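You operate a simulated robot arm through the tools that you are given. There is no shell and no other tool.

You run a simulated robot arm. Do the job below in one go: nothing can be reset, and whatever is moved stays where it is left.

TASK
Wax the middle of the brown board against drips, then stand the saucer and blue flower pot on it.
Fine: the pot stands in the saucer; use the pad with the wooden grip and the tin with the red band; put the pad back. Set down upright: pad with the wooden grip. A coat counts when it lies all over at full strength: go over it till it gets no stronger.
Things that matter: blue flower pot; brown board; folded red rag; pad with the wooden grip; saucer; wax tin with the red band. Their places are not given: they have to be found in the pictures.

It is judged by the outcome, as a careful person would: the job done as asked, and still so three seconds after it is handed in. It fails if anything else is knocked over, pushed out of place, dropped, spilled or broken.

THE ROBOT
A 7-joint arm with a two-finger parallel gripper, fixed in place. Base frame: the origin is at the foot of the arm, x ahead of it, y to its left, z up; the work surface is at about z = 760. Readings come in mm, rad, newtons and seconds.
Its first joint turns from -2.601 to 2.601 rad. Payload 3.43 kg.
Tool frame: the origin (TCP) lies between the finger pads and is the grasp point; the fingertips stand 30 mm ahead of it; z points along the fingers, y is the line along which they close. The gripper opens to 94 mm. The fingers are 28 mm wide and 10 mm thick; the gripper's body (50 by 96 mm) begins 55 mm behind the TCP.
Orientation is that of the tool frame in the base frame, as a unit quaternion [x, y, z, w]. With the fingers straight down and closing along the base's y, the tool's x points along the base's -x, its y along +y and its z along -z.

THE INTERFACE
- The arm moves only by the tool drive_tool. Its argument "series" is a list that holds one entry, the list of rows, each a list of 7 numbers: the shift along the base's x, y, z in mm, then the turn, a rotation vector about the base's x, y, z in rad, then the gripper command, from -1 (fully open) to 1 (shut), values between in proportion. In form: [[[dx, dy, dz, ax, ay, az, gripper], ...]]. A call has 1 to 20 rows; each row shifts and turns the commanded pose from where the row before left it. Each row takes 0.2 s and may step no farther than 50 mm and 0.15 rad from the row before; otherwise, or with a gripper value out of range, the whole call is refused. A pose out of reach is approached as far as the arm can. The call stops where the force on the tool passes 40 N (or 10 N more than at its start, if that is more) or the arm is blocked; 0.2 s more then pass. Each finger travels about 45 mm/s and halts on what it meets, pressing with about 44 N; the grip force reading is that of the motor and also rises with nothing between the fingers. The clock runs only during rows and for 0.2 s after the last one: add rows that do not move to give the fingers time. The reply holds the time, the measured pose of the TCP, the force on the tool along the base axes, the opening and the grip force, in the units named above and with some noise, with the torque about the TCP (base axes, N m) and any sound that the robot's microphone picked up.
- Cameras (640 x 400 px; columns grow to the right, rows downward): "scene" is fixed at [49.7, 650.4, 1366]; the picture's right is [0.19, -0.98, 0.00], its down [-0.74, -0.14, -0.66] and it looks along [0.65, 0.13, -0.75] (base axes); focal length 273 px, centre (320, 200). "wrist" rides on the gripper at [76, 14, -102] in the tool frame; the picture's right is [-0.18, 0.98, 0.00], its down [-0.75, -0.14, -0.64] and it looks along [-0.63, -0.12, 0.77] (tool axes); focal length 243 px, centre (320, 200).
- capture(camera): a new picture of that camera. No time passes.
- point_at(camera, pixels): for up to 12 pixels [column, row] of the newest picture of that camera ("zoom" is the newest enlarged one), the place [x, y, z] in the base frame of the surface seen there, good to about 2 mm. No time passes.
- inspect(camera, box): a new picture of the part [left, top, right, bottom] of that camera's present view, enlarged. No time passes.
- hand_in(): hands the job in; it is judged then, once.

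Unless the task says otherwise, let go and move clear before handing in.

The tools are called after "Request:" by a JSON object that holds its "op" and its "data". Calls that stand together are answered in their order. drive_tool: Moves the arm, as the interface text tells. Its arguments: {"type":"object","properties":{"series":{"type":"array","items":{"type":"array","items":{"type":"array","items":{"type":"number"}}}}},"required":["series"]} The other tools are called the same way: capture (camera) takes a picture; point_at (camera, pixels) gives the place of the surface under pixels of a picture; inspect (camera, box) takes an enlarged picture of a part of a camera's view; hand_in () hands the job in.

At the start:

```text
time: 0.0
ee_pos: [492.5, 644.3, 1103.6]
tcp_rot: [0.0, 1.0, 0.0, 0.0]
contact_force: [0.8, -0.4, -0.5]
torque: [-0.01, 0.02, -0.05]
grip_width: 94.0
gripper_force: 0.2
```

scene: 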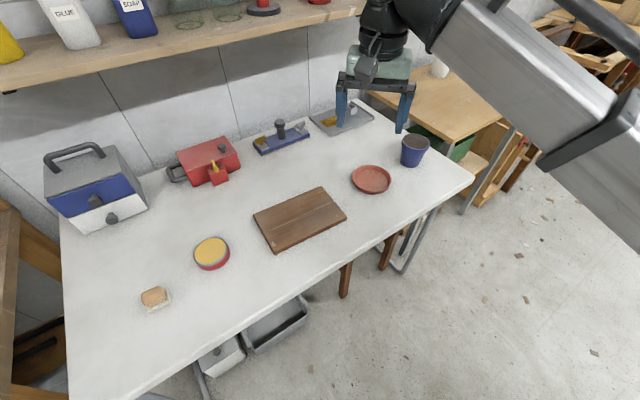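
wrist: 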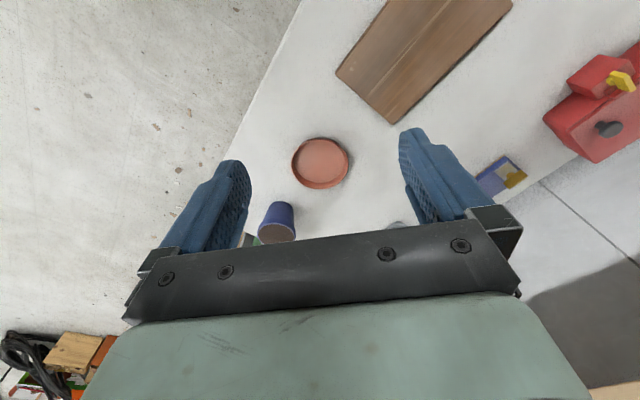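

The scene shows the board around (300,218), saucer (371,179), blue pot (414,150), a yellow-filled tin with a red band (211,252), and a small pad-like thing (154,297). I'll enlarge these areas to identify them before moving.

Request:
{"op": "inspect", "data": {"camera": "scene", "box": [120, 220, 260, 320]}}

Request:
{"op": "inspect", "data": {"camera": "scene", "box": [230, 80, 450, 220]}}

Request:
{"op": "inspect", "data": {"camera": "scene", "box": [20, 110, 260, 260]}}

```text
4.00 times, centred on (190, 270) of scene
```

zoom: 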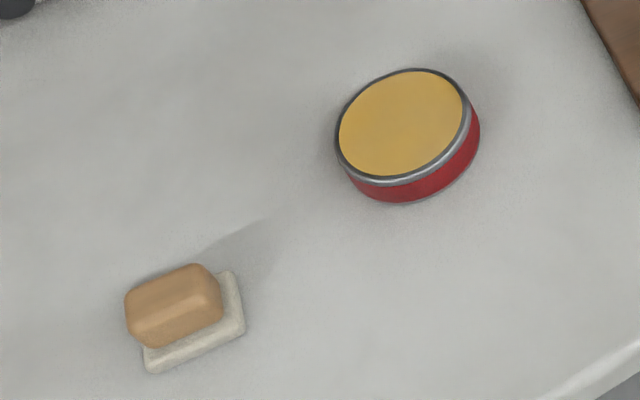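

```text
2.86 times, centred on (340, 150) of scene
```

zoom: 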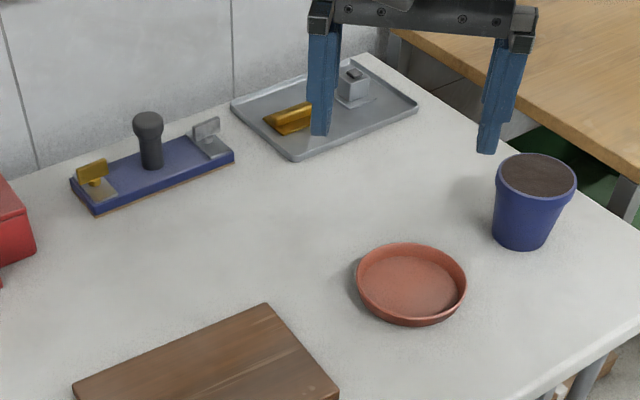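

```text
2.67 times, centred on (140, 185) of scene
```

zoom: 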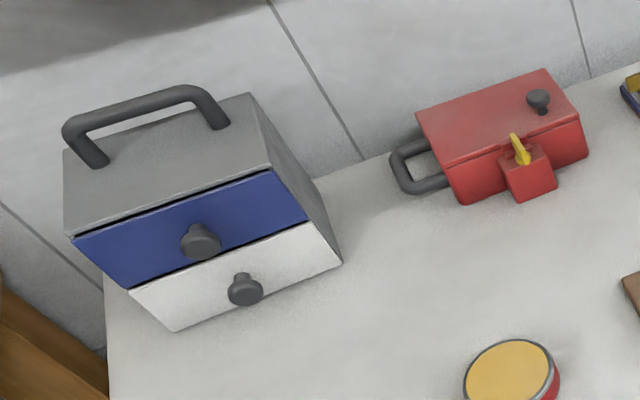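

The pad with a wooden grip is at (154,297) and the red-banded tin at (211,252). I don't see the folded red rag yet, so I'll look at the shelf, the floor and the edges, and get some positions.

Request:
{"op": "inspect", "data": {"camera": "scene", "box": [0, 0, 360, 100]}}

Request:
{"op": "inspect", "data": {"camera": "scene", "box": [360, 50, 600, 220]}}

Request:
{"op": "inspect", "data": {"camera": "scene", "box": [160, 230, 440, 400]}}

Request:
{"op": "point_at", "data": {"camera": "scene", "pixels": [[211, 248], [154, 294], [163, 303], [254, 215], [322, 188], [346, 216], [278, 252], [371, 180], [415, 143], [100, 250], [430, 190], [300, 218]]}}

```text
1.78 times, centred on (180, 50) of scene
```

zoom: 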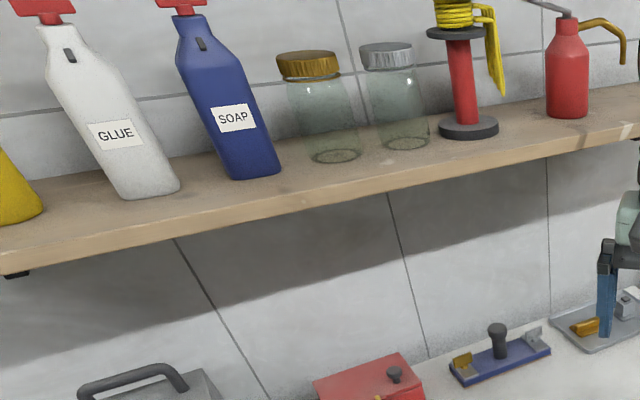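

```text
2.35 times, centred on (480, 135) of scene
```

zoom: 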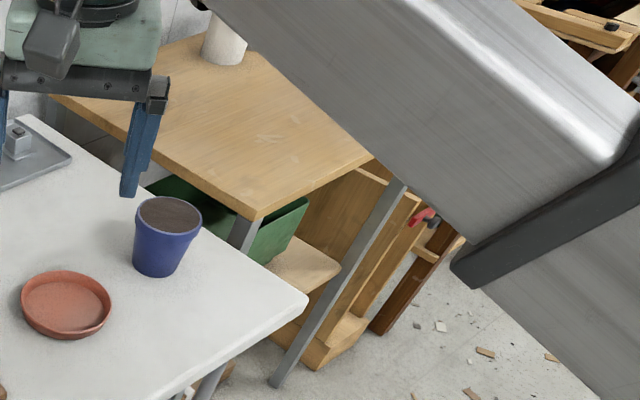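

```text
2.29 times, centred on (300, 315) of scene
```

zoom: 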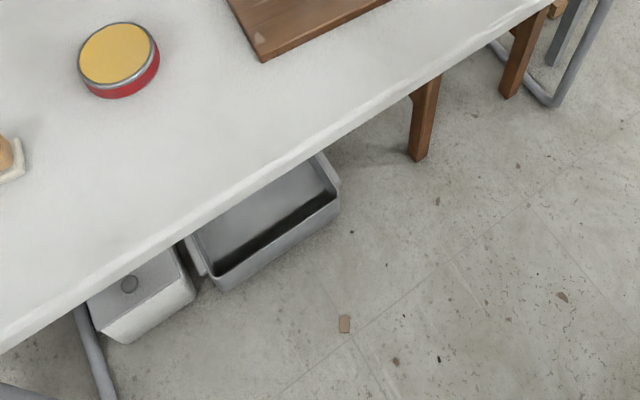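

```text
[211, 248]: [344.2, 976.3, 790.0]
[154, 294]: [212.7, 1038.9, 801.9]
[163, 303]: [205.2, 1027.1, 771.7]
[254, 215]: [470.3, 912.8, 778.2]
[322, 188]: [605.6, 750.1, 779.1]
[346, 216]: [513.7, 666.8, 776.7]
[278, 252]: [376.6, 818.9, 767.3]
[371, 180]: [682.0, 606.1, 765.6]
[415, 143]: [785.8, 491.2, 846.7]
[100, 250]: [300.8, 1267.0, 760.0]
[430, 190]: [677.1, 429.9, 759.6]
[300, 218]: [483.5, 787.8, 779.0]
```

The rag isn't visible in this view, so I'll raise the arm and turn it toward the left end of the table to survey with the wrist camera. First I'll take a few more reference points.

Request:
{"op": "point_at", "data": {"camera": "scene", "pixels": [[62, 220], [72, 395], [140, 395], [470, 178], [378, 108], [340, 268], [280, 135], [208, 160], [95, 190], [340, 120], [235, 320], [180, 350]]}}

Request:
{"op": "inspect", "data": {"camera": "wrist", "box": [220, 0, 640, 260]}}

```text
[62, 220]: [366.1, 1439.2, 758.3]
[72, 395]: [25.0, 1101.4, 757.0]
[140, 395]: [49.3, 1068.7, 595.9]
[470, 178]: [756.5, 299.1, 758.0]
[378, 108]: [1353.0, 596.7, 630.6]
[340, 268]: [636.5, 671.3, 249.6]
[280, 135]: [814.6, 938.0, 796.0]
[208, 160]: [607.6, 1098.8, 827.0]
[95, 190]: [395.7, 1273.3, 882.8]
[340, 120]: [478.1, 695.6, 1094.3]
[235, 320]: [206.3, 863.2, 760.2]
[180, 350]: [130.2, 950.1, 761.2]
```

```text
1.52 times, centred on (430, 130) of wrist
```

zoom: 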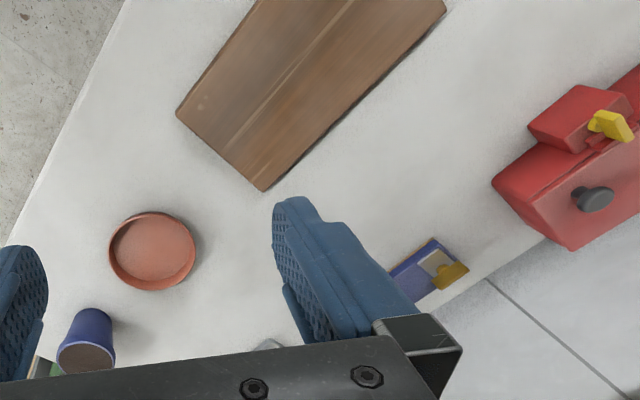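

The table runs diagonally, and its left end, with the pad at (213,1039), is the farthest part from me. I'll turn the tool about vertical while staying high so the wrist camera sees that end.

Request:
{"op": "drive_tool", "data": {"series": [[[-20, 10, 10, 0, 0, 0.14, -1], [-20, 10, 10, 0, 0, 0.14, -1], [-20, 10, 10, 0, 0, 0.14, -1], [-20, 10, 10, 0, 0, 0.14, -1], [-20, 10, 10, 0, 0, 0.14, -1], [-20, 10, 0, 0, 0, 0.14, -1], [-20, 10, 0, 0, 0, 0.14, -1], [-20, 10, 0, 0, 0, 0.14, -1]]]}}

Request:
{"op": "capture", "data": {"camera": "wrist"}}

Request:
{"op": "capture", "data": {"camera": "scene"}}

```text
time: 1.8
ee_pos: [332.0, 723.8, 1153.9]
tcp_rot: [-0.532, 0.847, 0.002, 0.0]
contact_force: [-4.1, 12.5, -11.5]
torque: [-0.53, -1.01, -0.8]
grip_width: 94.0
gripper_force: 0.0
```

```text
taken
```

wrist: 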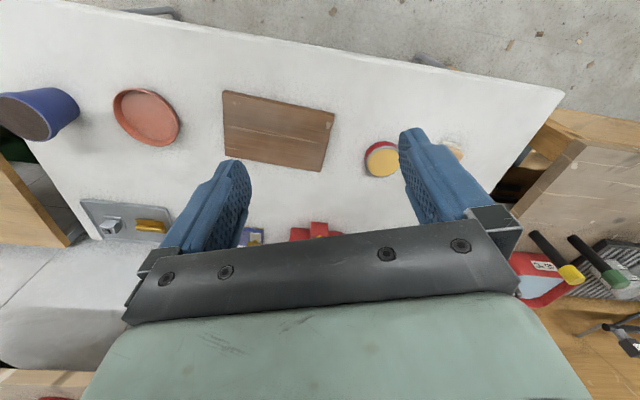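

```text
taken
```

scene: 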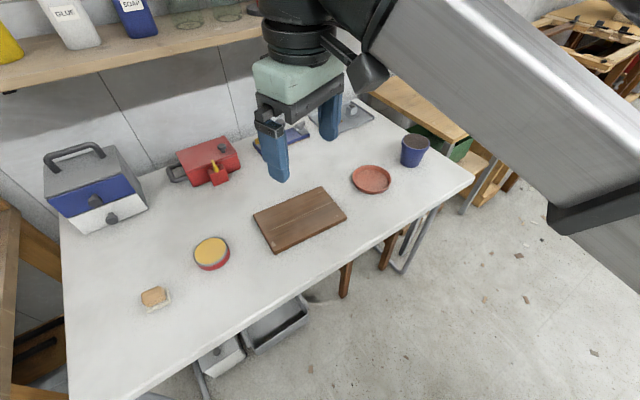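

The wrist view shows nearly the whole tabletop: tin at (382,159), pad at (452,152) partly behind a finger, board, saucer and pot. Still no rag, so I'll zoom in on the corners.

Request:
{"op": "inspect", "data": {"camera": "wrist", "box": [340, 80, 640, 370]}}

Request:
{"op": "inspect", "data": {"camera": "wrist", "box": [0, 60, 340, 280]}}

Request:
{"op": "inspect", "data": {"camera": "wrist", "box": [0, 220, 140, 400]}}

Request:
{"op": "inspect", "data": {"camera": "scene", "box": [240, 170, 360, 260]}}

```text
1.38 times, centred on (490, 225) of wrist
```

zoom: 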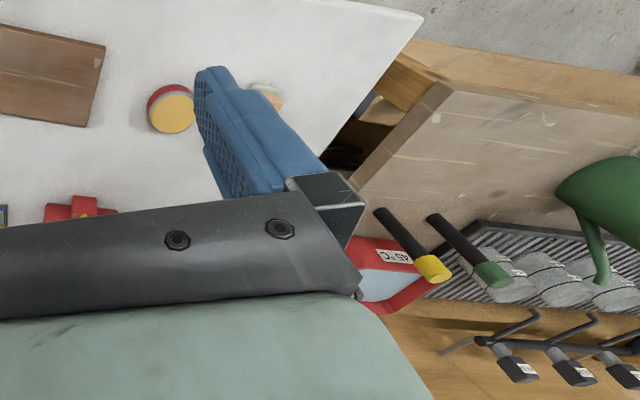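

```text
1.82 times, centred on (170, 170) of wrist
```

zoom: 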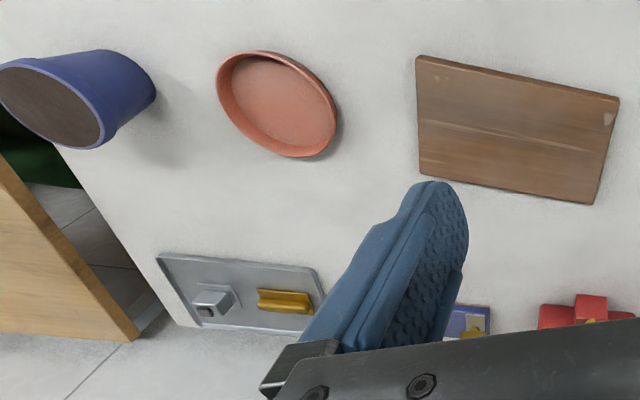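

```text
2.22 times, centred on (70, 310) of wrist
```

zoom: 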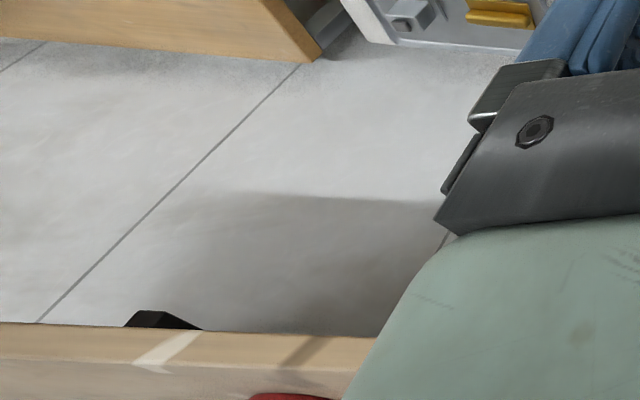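

```text
4.44 times, centred on (300, 215) of scene
```

zoom: 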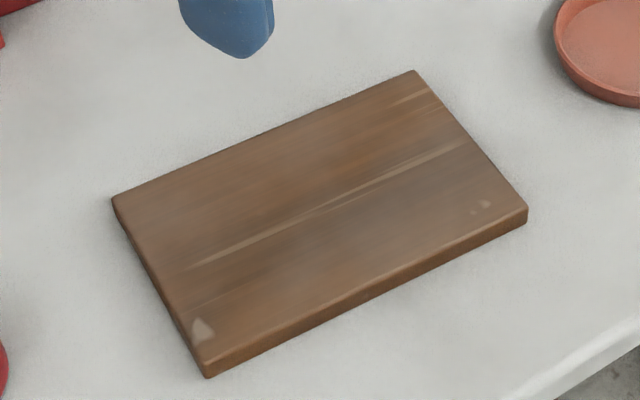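

No rag is visible anywhere reachable, and the job itself doesn't call for it, so I'll keep watching for it. Next I'll move over toward the pad to view it closely and test the reach.

Request:
{"op": "drive_tool", "data": {"series": [[[-20, 15, -20, 0, 0, 0.05, -1], [-20, 15, -20, 0, 0, 0.05, -1], [-20, 15, -20, 0, 0, 0.05, -1], [-20, 15, -20, 0, 0, 0.05, -1], [-20, 15, -20, 0, 0, 0.04, -1], [-20, 15, -20, 0, 0, 0, -1], [-20, 15, -20, 0, 0, 0, -1], [0, 0, 0, 0, 0, 0, -1], [0, 0, 0, 0, 0, 0, -1]]]}}

Request:
{"op": "capture", "data": {"camera": "wrist"}}

```text
time: 3.8
ee_pos: [191.7, 829.0, 1011.3]
tcp_rot: [-0.629, 0.778, 0.0, 0.0]
contact_force: [1.1, -0.4, -1.1]
torque: [-0.01, 0.03, 0.03]
grip_width: 94.2
gripper_force: 0.2
```

```text
taken
```

wrist: 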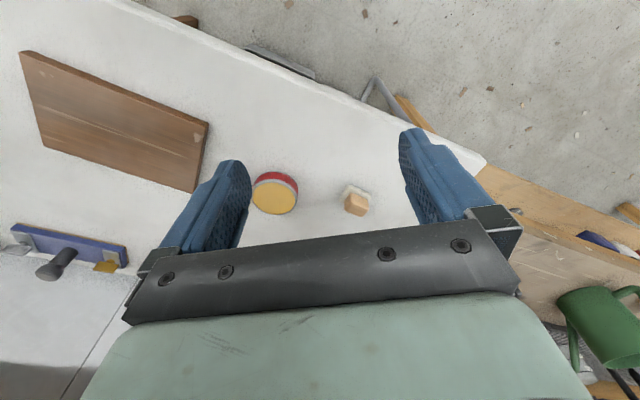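

Request:
{"op": "inspect", "data": {"camera": "wrist", "box": [240, 150, 400, 250]}}

Request:
{"op": "inspect", "data": {"camera": "scene", "box": [130, 275, 180, 315]}}

```text
4.00 times, centred on (320, 200) of wrist
```

zoom: 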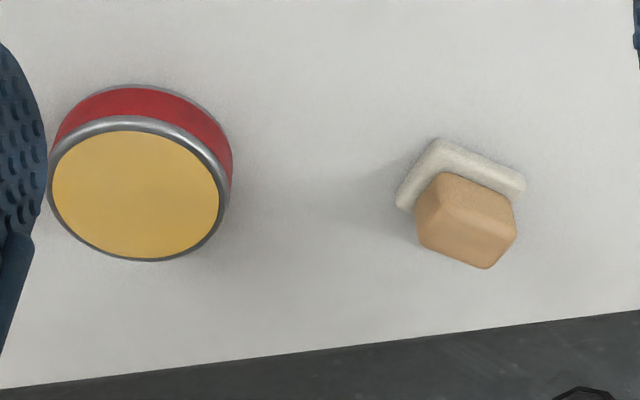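

```text
10.00 times, centred on (155, 295) of scene
```

zoom: 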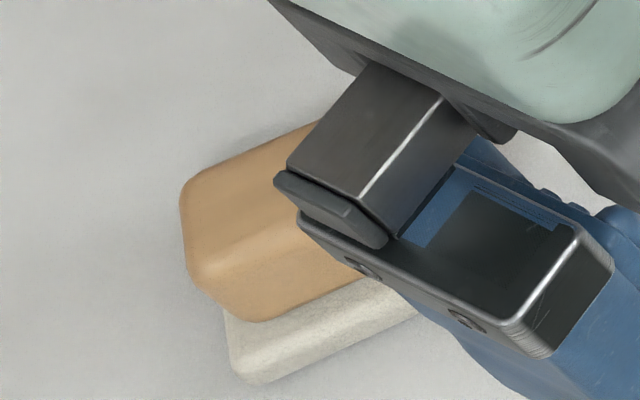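

The pad is clear in the wrist view at about (356,202). I'll re-enlarge it and read points on the grip, pad and tin.

Request:
{"op": "inspect", "data": {"camera": "wrist", "box": [330, 175, 394, 225]}}

```text
8.00 times, centred on (362, 200) of wrist
```

zoom: 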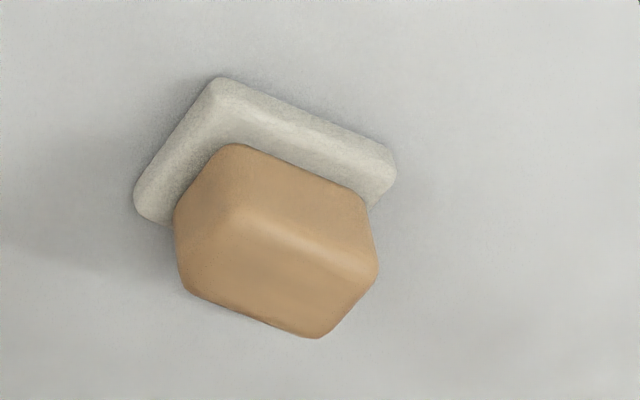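

Request:
{"op": "point_at", "data": {"camera": "zoom", "pixels": [[222, 85], [388, 165], [142, 205], [230, 150], [360, 200], [238, 210], [365, 262], [320, 325], [190, 285], [275, 270], [300, 210], [178, 220]]}}

Request:
{"op": "point_at", "data": {"camera": "wrist", "pixels": [[274, 198], [270, 174], [253, 195], [296, 195], [272, 214], [275, 183], [298, 183], [254, 184], [205, 125], [20, 53], [45, 145], [193, 191]]}}

```text
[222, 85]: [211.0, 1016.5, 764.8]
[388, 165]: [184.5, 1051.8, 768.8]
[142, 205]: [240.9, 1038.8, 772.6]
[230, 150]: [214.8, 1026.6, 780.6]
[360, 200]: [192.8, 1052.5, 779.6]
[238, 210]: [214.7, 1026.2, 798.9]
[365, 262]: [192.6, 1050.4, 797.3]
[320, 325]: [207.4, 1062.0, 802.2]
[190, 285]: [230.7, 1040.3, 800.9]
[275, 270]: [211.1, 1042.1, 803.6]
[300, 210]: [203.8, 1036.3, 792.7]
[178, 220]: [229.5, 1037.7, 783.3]
```

```text
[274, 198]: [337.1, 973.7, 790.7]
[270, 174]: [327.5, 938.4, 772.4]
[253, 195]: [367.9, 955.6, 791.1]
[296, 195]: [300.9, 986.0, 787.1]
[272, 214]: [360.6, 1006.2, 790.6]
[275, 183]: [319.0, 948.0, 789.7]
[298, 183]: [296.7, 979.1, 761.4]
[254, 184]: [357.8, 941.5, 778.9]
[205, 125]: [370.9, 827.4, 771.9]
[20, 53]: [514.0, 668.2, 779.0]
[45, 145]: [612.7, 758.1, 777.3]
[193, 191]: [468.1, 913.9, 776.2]
```

The pad base measures about 46×40 mm, centred near (212,1045), with its long axis at about 130°. The grip is about 36×22 mm with its top at z≈803. It lies beyond the straight-down reach, so I'll align the fingers with the grip's long axis and lean the tool outward toward 40° to test reach.

Request:
{"op": "drive_tool", "data": {"series": [[[0, 15, 0, 0, 0, -0.132, -1], [0, 15, 0, 0, 0, -0.132, -1], [0, 15, 0, 0, 0, -0.132, -1], [0, 15, 0, 0, 0, -0.132, -1], [0, 15, 0, 0, 0, -0.132, -1], [0, 20, -10, 0.064, -0.077, 0, -1], [0, 20, -10, 0.064, -0.077, 0, -1], [0, 20, -10, 0.064, -0.077, 0, -1], [0, 20, -10, 0.064, -0.077, 0, -1], [0, 0, 0, 0, 0, 0, -1], [0, 0, 0, 0, 0, 0, -1]]]}}

Request:
{"op": "capture", "data": {"camera": "wrist"}}

Request:
{"op": "capture", "data": {"camera": "scene"}}

```text
time: 6.2
ee_pos: [191.2, 985.2, 974.4]
tcp_rot: [-0.337, 0.92, 0.067, 0.187]
contact_force: [-0.1, 0.0, -0.4]
torque: [-0.04, -0.03, -0.01]
grip_width: 93.8
gripper_force: 0.0
```

```text
taken
```

wrist: 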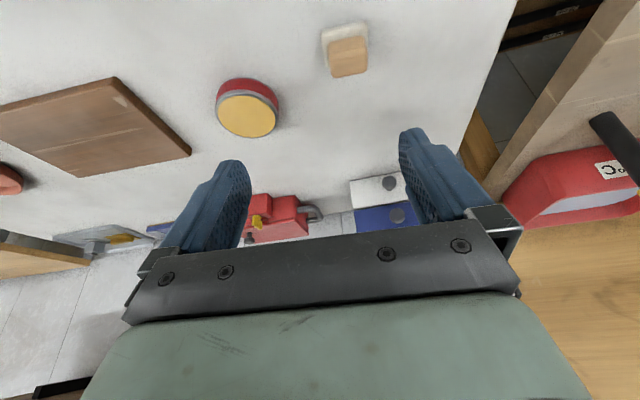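

```text
taken
```

scene: 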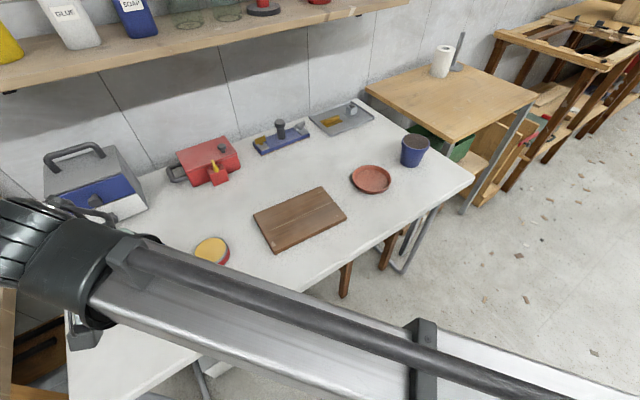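

That pose was reached without trouble and the pad shows at (345,52). I'll zoom to measure the pad and tin again, and check the area behind the drawer cabinet.

Request:
{"op": "inspect", "data": {"camera": "wrist", "box": [305, 10, 385, 90]}}

Request:
{"op": "point_at", "data": {"camera": "wrist", "pixels": [[247, 115], [218, 113], [278, 112], [247, 137], [247, 92], [246, 80]]}}

```text
5.00 times, centred on (345, 50) of wrist
```

zoom: 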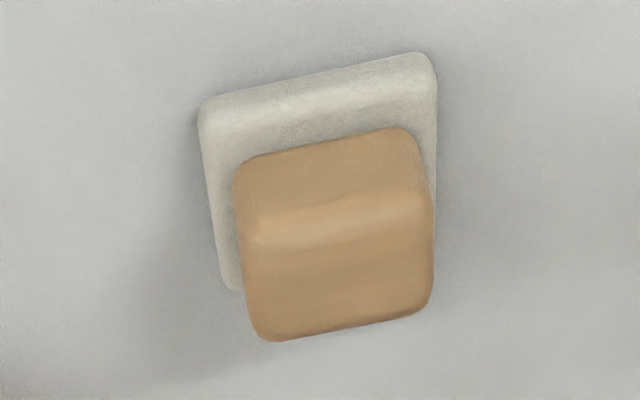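

```text
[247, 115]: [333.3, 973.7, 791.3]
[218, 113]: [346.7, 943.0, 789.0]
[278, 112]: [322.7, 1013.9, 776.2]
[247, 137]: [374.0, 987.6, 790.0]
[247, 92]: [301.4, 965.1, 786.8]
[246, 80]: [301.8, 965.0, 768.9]
```

Request:
{"op": "point_at", "data": {"camera": "zoom", "pixels": [[252, 225], [428, 200], [425, 308], [268, 335], [340, 270], [236, 165], [410, 132], [205, 105], [425, 58], [436, 150], [230, 285], [434, 270]]}}

```text
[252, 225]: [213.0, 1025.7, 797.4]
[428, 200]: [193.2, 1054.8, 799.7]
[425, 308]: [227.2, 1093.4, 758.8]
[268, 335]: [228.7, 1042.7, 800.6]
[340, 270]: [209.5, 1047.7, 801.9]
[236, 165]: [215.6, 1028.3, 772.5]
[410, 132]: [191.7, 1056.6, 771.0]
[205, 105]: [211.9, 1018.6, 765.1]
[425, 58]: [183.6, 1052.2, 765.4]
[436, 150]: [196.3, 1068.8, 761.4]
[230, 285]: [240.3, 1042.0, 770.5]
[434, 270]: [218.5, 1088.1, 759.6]
```

The pad's long axis is at 130°, the grip centre is about (211.5,1047.5), and the pad top is about z 774. The tool y axis already matches 130°. I'll move above the grasp point and check the reach there.

Request:
{"op": "drive_tool", "data": {"series": [[[3.5, 14.2, -20, 0, 0, 0, -0.5], [3.5, 14.2, -20, 0, 0, 0, -0.5], [3.5, 14.2, -20, 0, 0, 0, -0.5], [3.5, 14.2, -20, 0, 0, 0, -0.5], [0, 0, 0, 0, 0, 0, -0.5], [0, 0, 0, 0, 0, 0, -0.5]]]}}

Request:
{"op": "capture", "data": {"camera": "wrist"}}

```text
time: 7.6
ee_pos: [203.9, 1041.2, 893.6]
tcp_rot: [-0.337, 0.92, 0.068, 0.187]
contact_force: [0.7, 0.6, -0.3]
torque: [-0.02, -0.01, 0.0]
grip_width: 70.5
gripper_force: 0.1
```

```text
taken
```

wrist: 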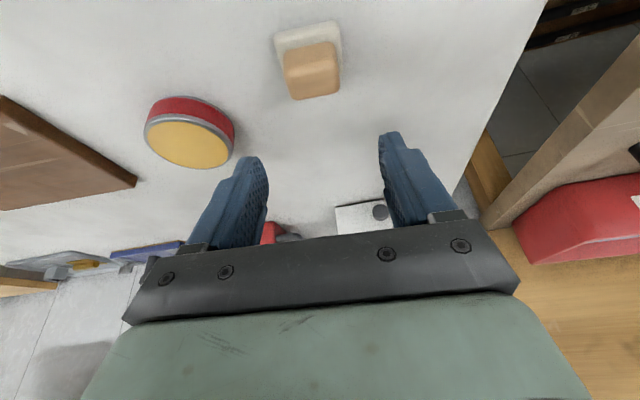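

Reach is fine here. The pad is at (308,60), and I'll take one refined measurement from this closer view before going down.

Request:
{"op": "inspect", "data": {"camera": "wrist", "box": [268, 15, 348, 105]}}

```text
4.44 times, centred on (308, 60) of wrist
```

zoom: 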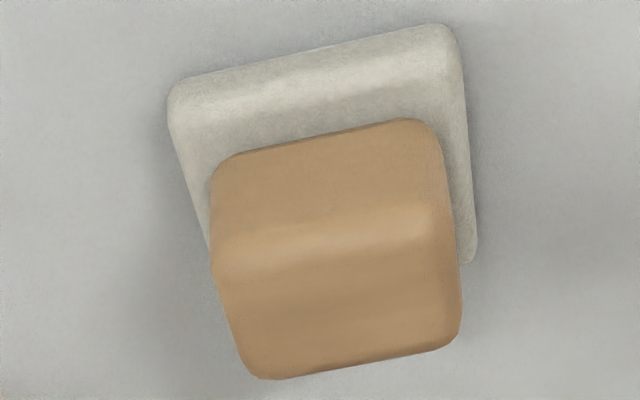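

Request:
{"op": "point_at", "data": {"camera": "zoom", "pixels": [[176, 85], [450, 32], [330, 130], [310, 75], [222, 165], [430, 125], [330, 235], [350, 355], [340, 290], [220, 290], [455, 280], [468, 255]]}}

```text
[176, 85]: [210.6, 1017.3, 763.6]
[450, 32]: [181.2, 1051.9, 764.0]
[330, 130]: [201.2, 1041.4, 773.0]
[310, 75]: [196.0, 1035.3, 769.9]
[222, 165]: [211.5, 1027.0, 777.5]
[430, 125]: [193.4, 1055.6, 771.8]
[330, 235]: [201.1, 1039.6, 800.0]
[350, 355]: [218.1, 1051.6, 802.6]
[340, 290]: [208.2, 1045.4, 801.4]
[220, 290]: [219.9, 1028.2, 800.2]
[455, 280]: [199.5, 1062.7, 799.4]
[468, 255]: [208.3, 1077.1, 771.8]
```

The grip centre is (209.7,1045.5) with its top at 802. My current xy (203.9,1041.2) suits the leaned grasp, so I'll descend to z≈812 with the fingers open.

Request:
{"op": "drive_tool", "data": {"series": [[[0, 0, -15, 0, 0, 0, -0.5], [0, -0.5, -15, 0, 0, 0, -0.5], [0, 0, -15, 0, 0, 0, -0.5], [0, -0.5, -15, 0, 0, 0, -0.5], [0, 0, -10, 0, 0, 0, -0.5], [0, 0, -7, 0, 0, 0, -0.5], [0, 0, -5, 0, 0, 0, -0.5], [0, 0, 0, 0, 0, 0, -0.5], [0, 0, 0, 0, 0, 0, -0.5]]]}}

Request:
{"op": "capture", "data": {"camera": "wrist"}}

Request:
{"op": "capture", "data": {"camera": "scene"}}

```text
time: 9.6
ee_pos: [207.1, 1038.7, 811.1]
tcp_rot: [-0.337, 0.92, 0.068, 0.188]
contact_force: [0.2, -0.3, 0.0]
torque: [0.01, 0.02, 0.0]
grip_width: 70.6
gripper_force: 0.0
```

```text
taken
```

wrist: 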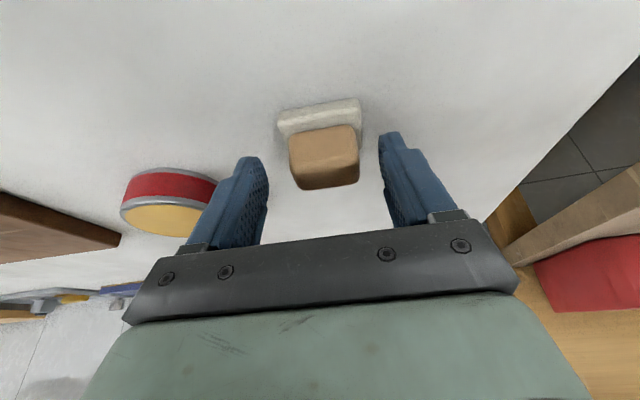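

```text
taken
```

scene: 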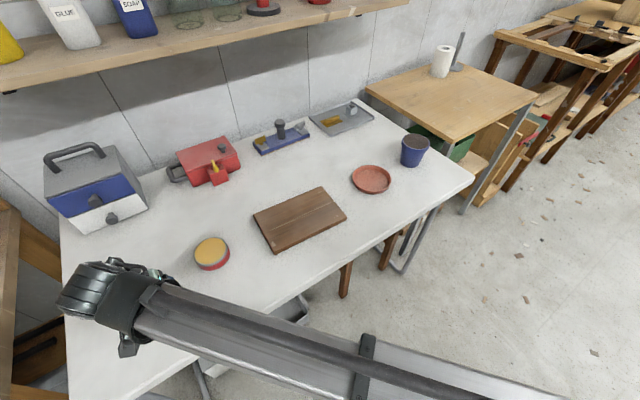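

The grip sits between the fingers at (324,155) with no contact. I'll check centring with points on the fingertips and grip sides before closing.

Request:
{"op": "point_at", "data": {"camera": "wrist", "pixels": [[266, 185], [385, 160], [294, 165], [354, 155], [324, 160], [325, 130], [268, 170], [380, 140]]}}

Request:
{"op": "inspect", "data": {"camera": "wrist", "box": [220, 90, 420, 215]}}

```text
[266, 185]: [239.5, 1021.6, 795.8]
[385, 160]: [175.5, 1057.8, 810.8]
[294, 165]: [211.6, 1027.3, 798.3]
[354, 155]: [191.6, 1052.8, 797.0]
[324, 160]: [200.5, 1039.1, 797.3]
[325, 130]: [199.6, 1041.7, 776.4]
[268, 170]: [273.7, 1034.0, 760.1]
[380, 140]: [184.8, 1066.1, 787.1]
```

```text
3.20 times, centred on (320, 152) of wrist
```

zoom: 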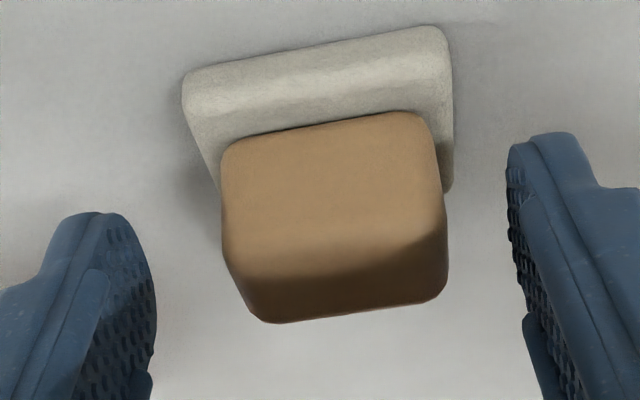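

The fingers' centre is about 4 mm off the grip along the closing line. I'll shift (-2.6,+3.1) and then close.

Request:
{"op": "drive_tool", "data": {"series": [[[-2.6, 3.1, 0, 0, 0, 0, -0.5], [0, 0, 0, 0, 0, 0, -0.5], [0, 0, 0, 0, 0, 0, 1], [0, 0, 0, 0, 0, 0, 1], [0, 0, 0, 0, 0, 0, 1], [0, 0, 0, 0, 0, 0, 1], [0, 0, 0, 0, 0, 0, 1]]]}}

Request:
{"op": "inspect", "data": {"camera": "wrist", "box": [220, 90, 420, 215]}}

```text
time: 11.2
ee_pos: [205.0, 1042.3, 812.2]
tcp_rot: [-0.337, 0.92, 0.068, 0.187]
contact_force: [0.2, 0.0, 0.5]
torque: [-0.01, -0.01, -0.02]
grip_width: 38.4
gripper_force: 43.7
```

```text
3.20 times, centred on (320, 152) of wrist
```

zoom: 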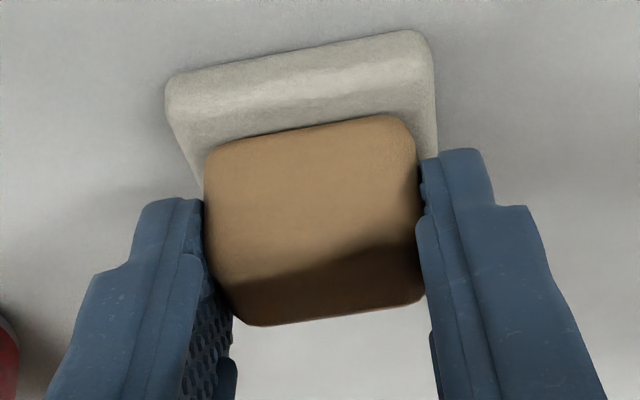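

Gripped at 38.4 mm opening and 44 N, centred. I'll lift the pad straight up 60 mm and check that it holds.

Request:
{"op": "drive_tool", "data": {"series": [[[0, 0, 5, 0, 0, 0, 1], [0, 0, 10, 0, 0, 0, 1], [0, 0, 15, 0, 0, 0, 1], [0, 0, 15, 0, 0, 0, 1], [0, 0, 15, 0, 0, 0, 1], [0, 0, 0, 0, 0, 0, 1], [0, 0, 0, 0, 0, 0, 1]]]}}

Request:
{"op": "capture", "data": {"camera": "wrist"}}

Request:
{"op": "capture", "data": {"camera": "scene"}}

```text
time: 12.8
ee_pos: [204.4, 1042.8, 871.2]
tcp_rot: [-0.337, 0.92, 0.068, 0.187]
contact_force: [-0.1, 0.0, -0.1]
torque: [-0.03, -0.03, -0.03]
grip_width: 38.6
gripper_force: 43.2
```

```text
taken
```

wrist: 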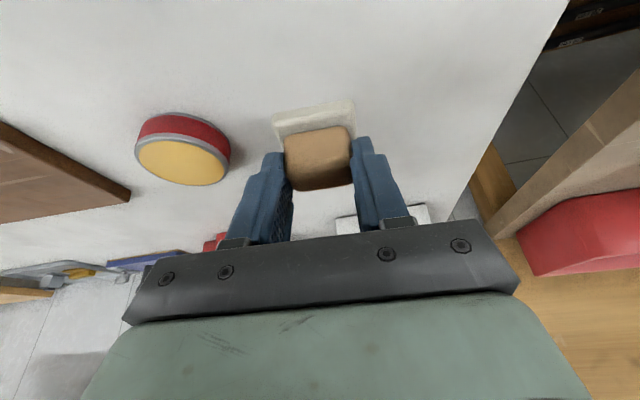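

```text
taken
```

scene: 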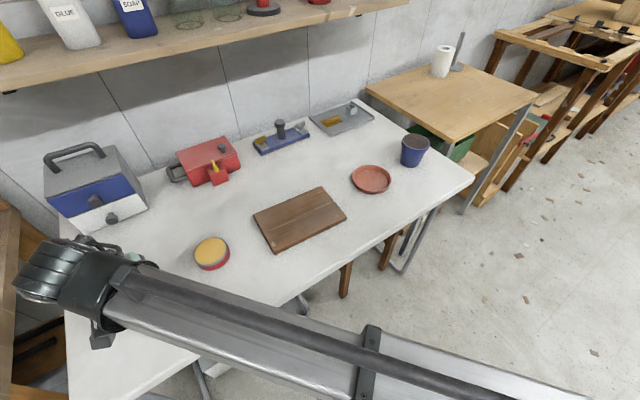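

The pad is held clear of the table. The tin is at (183,160) in the wrist view, and I'll measure its rim to find the centre before dipping.

Request:
{"op": "inspect", "data": {"camera": "wrist", "box": [120, 100, 248, 200]}}

Request:
{"op": "inspect", "data": {"camera": "scene", "box": [180, 225, 244, 280]}}

```text
4.00 times, centred on (184, 150) of wrist
```

zoom: 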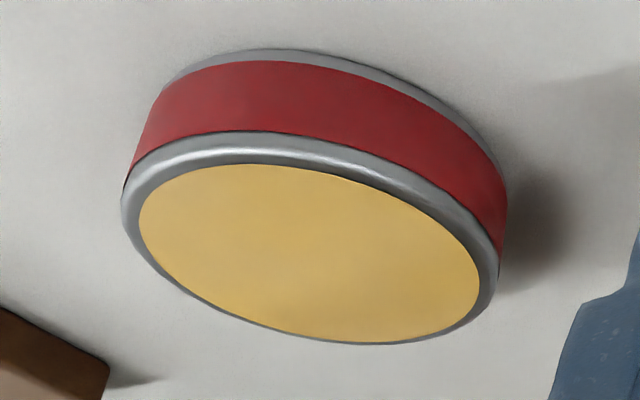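

```text
7.27 times, centred on (212, 252) of scene
```

zoom: 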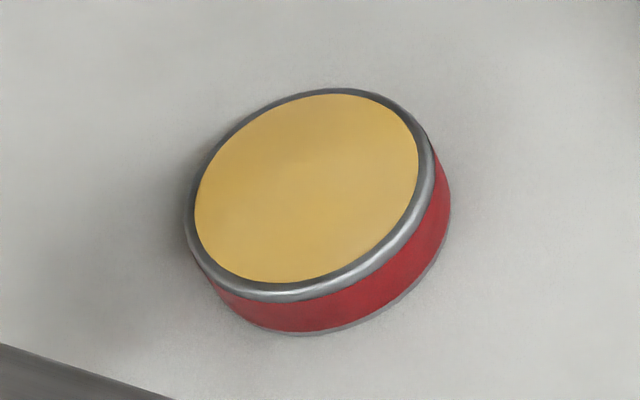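

Request:
{"op": "point_at", "data": {"camera": "zoom", "pixels": [[205, 190], [412, 170], [330, 102], [290, 275], [310, 190], [240, 265], [395, 110], [192, 230], [420, 150], [340, 92], [300, 292], [425, 190]]}}

Request:
{"op": "point_at", "data": {"camera": "wrist", "pixels": [[156, 152], [239, 170], [180, 142], [210, 184], [195, 163], [152, 150], [243, 172], [214, 186], [180, 136]]}}

```text
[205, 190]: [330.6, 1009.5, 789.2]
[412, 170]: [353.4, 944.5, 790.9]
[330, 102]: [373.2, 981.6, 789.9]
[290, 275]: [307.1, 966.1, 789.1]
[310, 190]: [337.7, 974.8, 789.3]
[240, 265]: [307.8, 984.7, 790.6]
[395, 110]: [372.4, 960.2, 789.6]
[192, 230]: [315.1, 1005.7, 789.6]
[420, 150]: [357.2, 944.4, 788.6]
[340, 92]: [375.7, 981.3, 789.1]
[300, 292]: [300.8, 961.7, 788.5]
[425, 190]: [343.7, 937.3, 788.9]
```

```text
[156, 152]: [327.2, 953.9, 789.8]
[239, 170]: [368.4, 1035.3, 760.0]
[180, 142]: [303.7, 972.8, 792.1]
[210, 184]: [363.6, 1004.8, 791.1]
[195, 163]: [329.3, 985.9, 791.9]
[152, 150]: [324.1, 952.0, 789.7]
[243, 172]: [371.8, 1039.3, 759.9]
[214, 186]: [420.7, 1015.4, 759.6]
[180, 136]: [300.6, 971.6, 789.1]
```

The tin centre is about (338,973), with the wax surface at z≈790 and a radius of about 34. I'll carry the pad above it at TCP (332.5,968.7).

Request:
{"op": "drive_tool", "data": {"series": [[[16, -9.2, 3, 0, 0, 0, 1], [16, -9.2, 3, 0, 0, 0, 1], [16, -9.2, 3, 0, 0, 0, 1], [16, -9.3, 0, 0, 0, 0, 1], [16, -9.3, 0, 0, 0, 0, 1], [16, -9.3, 0, 0, 0, 0, 1], [16, -9.3, 0, 0, 0, 0, 1], [16, -9.3, 0, 0, 0, 0, 1], [0, 0, 0, 0, 0, 0, 1], [0, 0, 0, 0, 0, 0, 1]]]}}

Request:
{"op": "capture", "data": {"camera": "wrist"}}

Request:
{"op": "capture", "data": {"camera": "scene"}}

```text
time: 15.0
ee_pos: [331.4, 969.8, 881.1]
tcp_rot: [-0.337, 0.92, 0.068, 0.188]
contact_force: [-0.1, -0.6, -0.3]
torque: [-0.04, -0.02, -0.01]
grip_width: 38.5
gripper_force: 43.9
```

```text
taken
```

wrist: 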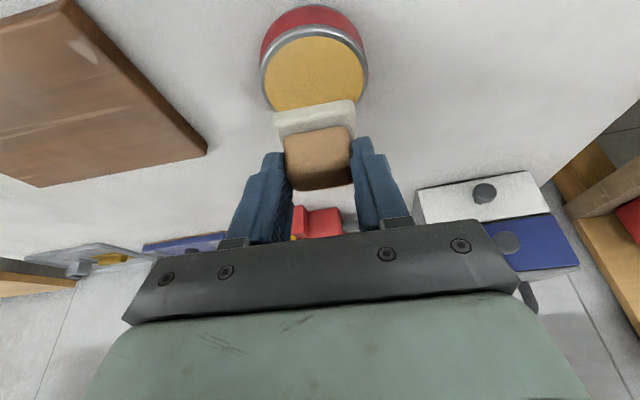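

```text
taken
```

scene: 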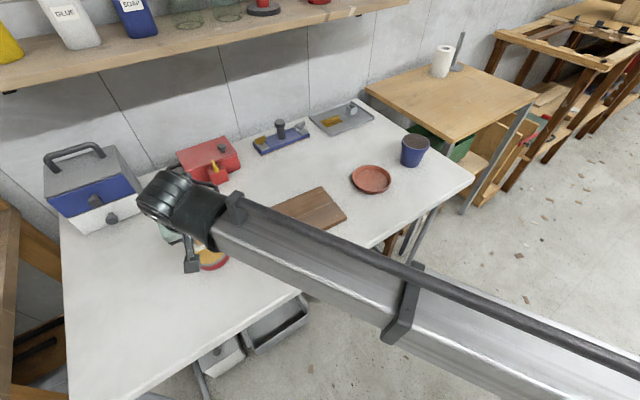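

The pad hangs at (315,120) with the tin below it. I'll check the pad's near edge and the tin rim in base coordinates.

Request:
{"op": "inspect", "data": {"camera": "wrist", "box": [240, 0, 400, 200]}}

Request:
{"op": "point_at", "data": {"camera": "wrist", "pixels": [[276, 117], [352, 103], [315, 112], [314, 60], [264, 75], [364, 72], [312, 30], [319, 150], [268, 95], [362, 90]]}}

```text
2.00 times, centred on (320, 100) of wrist
```

zoom: 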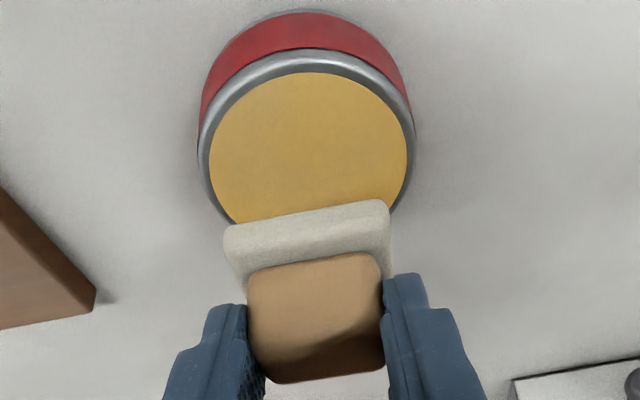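

```text
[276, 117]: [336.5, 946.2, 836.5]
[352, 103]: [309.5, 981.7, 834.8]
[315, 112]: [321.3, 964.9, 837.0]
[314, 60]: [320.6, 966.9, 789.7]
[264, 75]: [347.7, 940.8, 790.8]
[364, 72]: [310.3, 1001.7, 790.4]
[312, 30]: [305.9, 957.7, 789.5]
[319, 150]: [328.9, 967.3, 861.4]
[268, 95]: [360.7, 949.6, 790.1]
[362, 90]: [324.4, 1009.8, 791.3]
```

Pad and tin centres agree to within about 2 mm in this view. I'll lower the pad to just above the wax.

Request:
{"op": "drive_tool", "data": {"series": [[[0, 0, -12, 0, 0, 0, 1], [0, 0, -12, 0, 0, 0, 1], [0, 0, -9, 0, 0, 0, 1], [0, 0, -3, 0, 0, 0, 1], [0, 0, -2, 0, 0, 0, 1], [0, 0, -1, 0, 0, 0, 1], [0, 0, 0, 0, 0, 0, 1]]]}}

Request:
{"op": "inspect", "data": {"camera": "wrist", "box": [240, 40, 400, 200]}}

```text
time: 16.6
ee_pos: [332.2, 969.9, 842.9]
tcp_rot: [-0.337, 0.92, 0.068, 0.188]
contact_force: [0.3, 0.4, -0.1]
torque: [-0.01, -0.01, 0.01]
grip_width: 38.9
gripper_force: 44.2
```

```text
2.50 times, centred on (320, 120) of wrist
```

zoom: 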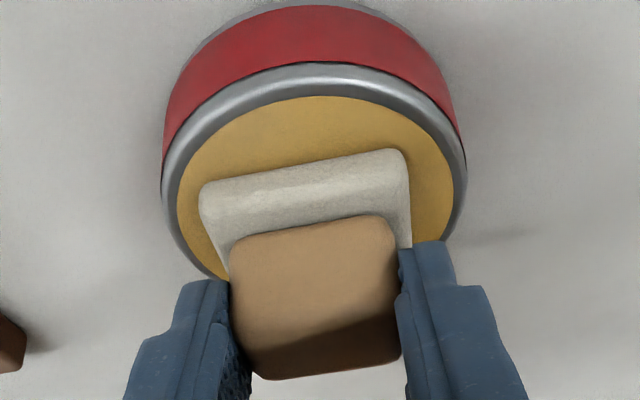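

The pad is just above the wax with a visible gap in front. I'll measure pad edges versus wax edges to check that it won't touch the far rim.

Request:
{"op": "point_at", "data": {"camera": "zoom", "pixels": [[204, 190], [404, 155], [305, 175], [320, 101], [181, 205], [449, 190], [205, 265], [215, 268], [445, 225], [320, 70], [230, 195], [305, 205]]}}

```text
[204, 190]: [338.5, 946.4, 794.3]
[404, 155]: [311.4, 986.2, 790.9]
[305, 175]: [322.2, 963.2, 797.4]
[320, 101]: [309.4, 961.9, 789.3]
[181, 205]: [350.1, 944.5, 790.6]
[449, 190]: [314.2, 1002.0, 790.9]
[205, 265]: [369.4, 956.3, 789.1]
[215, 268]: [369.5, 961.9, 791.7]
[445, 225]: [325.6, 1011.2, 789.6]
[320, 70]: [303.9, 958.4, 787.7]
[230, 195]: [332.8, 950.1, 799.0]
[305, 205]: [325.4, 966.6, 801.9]
```

The pad centre (u 531, v 889) matches the wax centre (530.5, 890), with about 4 mm clearance at the corners. I'll lower in small steps until contact.

Request:
{"op": "drive_tool", "data": {"series": [[[0, 0, -1, 0, 0, 0, 1], [0, 0, -1, 0, 0, 0, 1], [0, 0, -1, 0, 0, 0, 1], [0, 0, 0, 0, 0, 0, 1]]]}}

```text
time: 17.6
ee_pos: [332.0, 968.1, 840.7]
tcp_rot: [-0.336, 0.92, 0.069, 0.189]
contact_force: [0.3, 3.5, 29.4]
torque: [0.12, -0.16, 0.0]
grip_width: 39.0
gripper_force: 44.1
```

Contact at 29 N on the wax. I'll ease off slightly, dwell, then lift straight up and check the pad.

Request:
{"op": "drive_tool", "data": {"series": [[[0, 0, 0.5, 0, 0, 0, 1], [0, 0, 0, 0, 0, 0, 1], [0, 0, 0, 0, 0, 0, 1], [0, 0, 0, 0, 0, 0, 1], [0, 0, 0, 0, 0, 0, 1], [0, 0, 5, 0, 0, 0, 1], [0, 0, 10, 0, 0, 0, 1], [0, 0, 15, 0, 0, 0, 1], [0, 0, 10, 0, 0, 0, 1], [0, 0, 0, 0, 0, 0, 1]]]}}

Request:
{"op": "capture", "data": {"camera": "wrist"}}

Request:
{"op": "inspect", "data": {"camera": "wrist", "box": [240, 0, 400, 200]}}

```text
time: 19.8
ee_pos: [332.0, 968.0, 879.8]
tcp_rot: [-0.337, 0.921, 0.066, 0.187]
contact_force: [0.4, 0.5, -0.9]
torque: [0.0, 0.0, 0.0]
grip_width: 38.5
gripper_force: 43.0
```

```text
taken
```

wrist: 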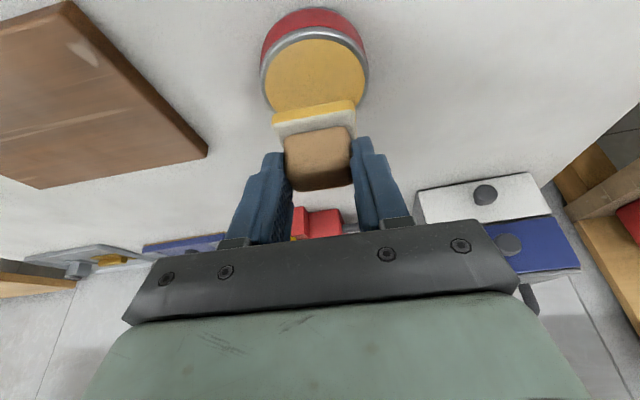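

```text
2.00 times, centred on (320, 100) of wrist
```

zoom: 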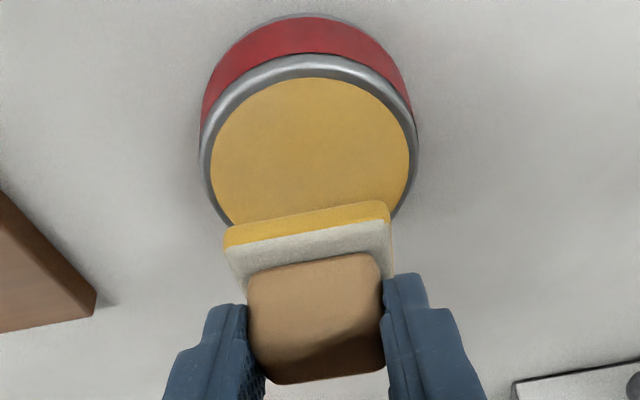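

The pad's underside is now yellow, so it is loaded. I'll carry it over to the middle of the board, near (491,792), keeping the same orientation since the board's axes match the pad's.

Request:
{"op": "drive_tool", "data": {"series": [[[22, -26, 0, 0, 0, 0, 1], [22, -26, 0, 0, 0, 0, 1], [22, -26, 0, 0, 0, 0, 1], [22, -26, 0, 0, 0, 0, 1], [22, -26, 0, 0, 0, 0, 1], [22, -26, 0, 0, 0, 0, 1], [21, -27, 0, 0, 0, 0, 1], [0, 0, 0, 0, 0, 0, 1], [0, 0, 0, 0, 0, 0, 1]]]}}

Request:
{"op": "capture", "data": {"camera": "wrist"}}

Request:
{"op": "capture", "data": {"camera": "scene"}}

```text
time: 21.8
ee_pos: [484.4, 785.9, 877.5]
tcp_rot: [-0.337, 0.92, 0.068, 0.187]
contact_force: [-0.5, -0.2, -0.8]
torque: [-0.02, 0.05, 0.04]
grip_width: 38.5
gripper_force: 43.9
```

```text
taken
```

wrist: 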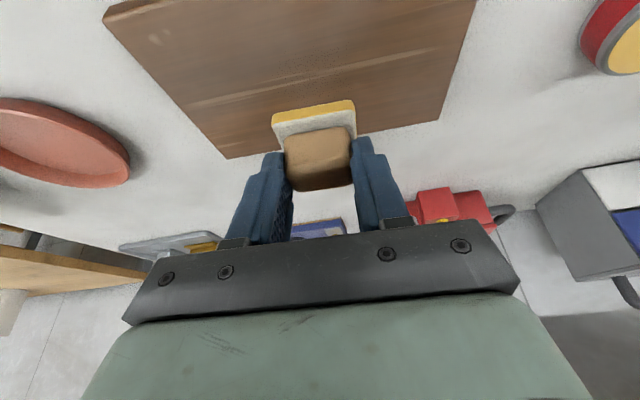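

```text
taken
```

scene: 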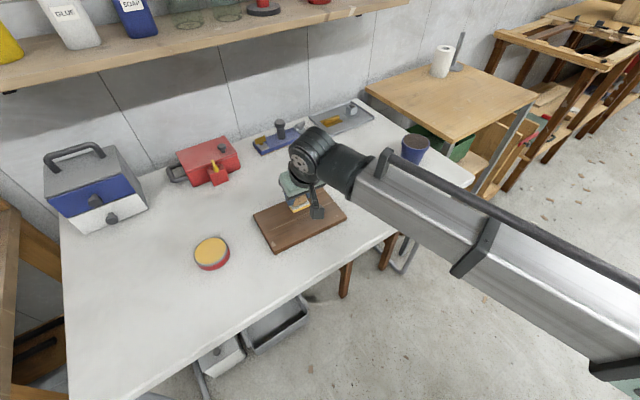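

The pad is over the board. I'll read board corner and edge points and the pad's position in this view.

Request:
{"op": "point_at", "data": {"camera": "wrist", "pixels": [[107, 13], [228, 155], [436, 119], [470, 5], [274, 117], [353, 103], [314, 112], [300, 50], [350, 60], [220, 60], [165, 85], [452, 70]]}}

Request:
{"op": "inspect", "data": {"camera": "wrist", "box": [90, 0, 490, 200]}}

```text
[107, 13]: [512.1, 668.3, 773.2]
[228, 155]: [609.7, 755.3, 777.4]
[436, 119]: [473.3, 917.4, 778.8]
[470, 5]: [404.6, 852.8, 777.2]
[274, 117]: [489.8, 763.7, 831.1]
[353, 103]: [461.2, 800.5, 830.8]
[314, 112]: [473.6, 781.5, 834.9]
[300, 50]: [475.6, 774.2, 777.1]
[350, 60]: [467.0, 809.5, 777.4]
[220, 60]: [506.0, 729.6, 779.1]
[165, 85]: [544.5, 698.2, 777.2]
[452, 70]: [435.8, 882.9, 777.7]
```

```text
1.60 times, centred on (290, 100) of wrist
```

zoom: 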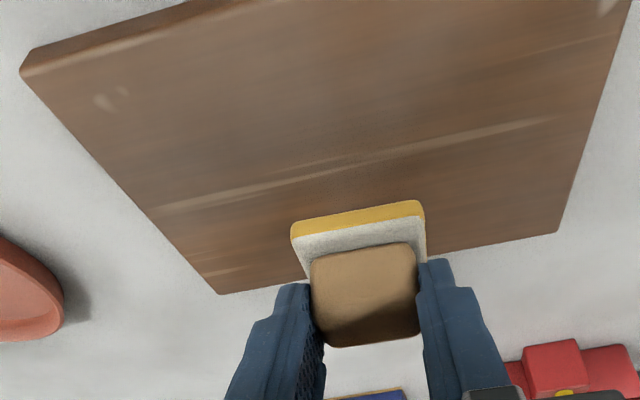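

The board centre is (491.5,792), its top is at z≈778, and the pad sits over the middle. I'll lower it gently to contact.

Request:
{"op": "drive_tool", "data": {"series": [[[0, 0, -15, 0, 0, 0, 1], [0, 0, -15, 0, 0, 0, 1], [0, 0, -10, 0, 0, 0, 1], [0, 0, -5, 0, 0, 0, 1], [0, 0, -2, 0, 0, 0, 1], [0, 0, 0, 0, 0, 0, 1], [0, 0, 0, 0, 0, 0, 1]]]}}

```text
time: 23.4
ee_pos: [484.9, 785.9, 831.6]
tcp_rot: [-0.336, 0.92, 0.068, 0.187]
contact_force: [-0.1, -0.2, 0.2]
torque: [-0.02, 0.0, 0.0]
grip_width: 39.0
gripper_force: 43.9
```

Request:
{"op": "drive_tool", "data": {"series": [[[0, 0, -1, 0, 0, 0, 1], [0, 0, -1, 0, 0, 0, 1], [0, 0, 0, 0, 0, 0, 1]]]}}

```text
time: 24.2
ee_pos: [484.7, 784.0, 829.6]
tcp_rot: [-0.336, 0.921, 0.067, 0.187]
contact_force: [0.1, 0.2, -0.5]
torque: [0.03, 0.01, -0.03]
grip_width: 38.7
gripper_force: 43.8
```

No contact yet at 829.6. I'll continue in half-millimetre steps.

Request:
{"op": "drive_tool", "data": {"series": [[[0, 0, -0.7, 0, 0, 0, 1], [0, 0, -0.6, 0, 0, 0, 1], [0, 0, 0, 0, 0, 0, 1]]]}}

```text
time: 25.0
ee_pos: [484.1, 785.5, 829.4]
tcp_rot: [-0.335, 0.921, 0.067, 0.188]
contact_force: [-0.3, -0.8, 7.1]
torque: [-0.01, 0.03, 0.03]
grip_width: 38.5
gripper_force: 43.9
```

Contact at about 7 N. I'll make a short trial stroke along the board's length and watch the force and the board.

Request:
{"op": "drive_tool", "data": {"series": [[[-5.2, 6.1, 0, 0, 0, 0, 1], [-5.2, 6.1, 0, 0, 0, 0, 1], [-5.2, 6.1, 0, 0, 0, 0, 1], [-5.2, 6.1, 0, 0, 0, 0, 1]]]}}

Request:
{"op": "capture", "data": {"camera": "wrist"}}

Request:
{"op": "capture", "data": {"camera": "scene"}}

```text
time: 26.0
ee_pos: [464.6, 810.3, 829.2]
tcp_rot: [-0.337, 0.92, 0.067, 0.188]
contact_force: [0.7, -1.7, 1.8]
torque: [0.05, -0.03, -0.05]
grip_width: 38.6
gripper_force: 43.8
```

```text
taken
```

wrist: 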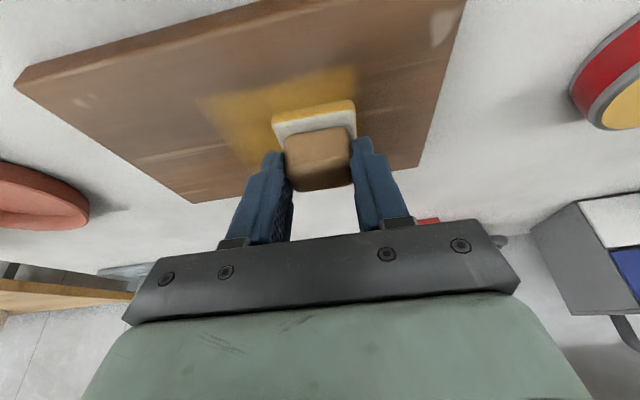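

```text
taken
```

scene: 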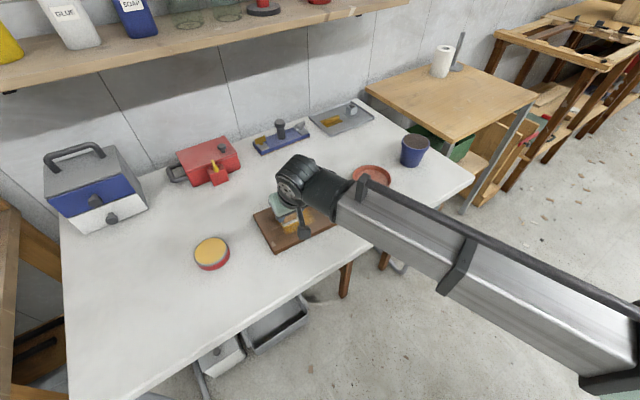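

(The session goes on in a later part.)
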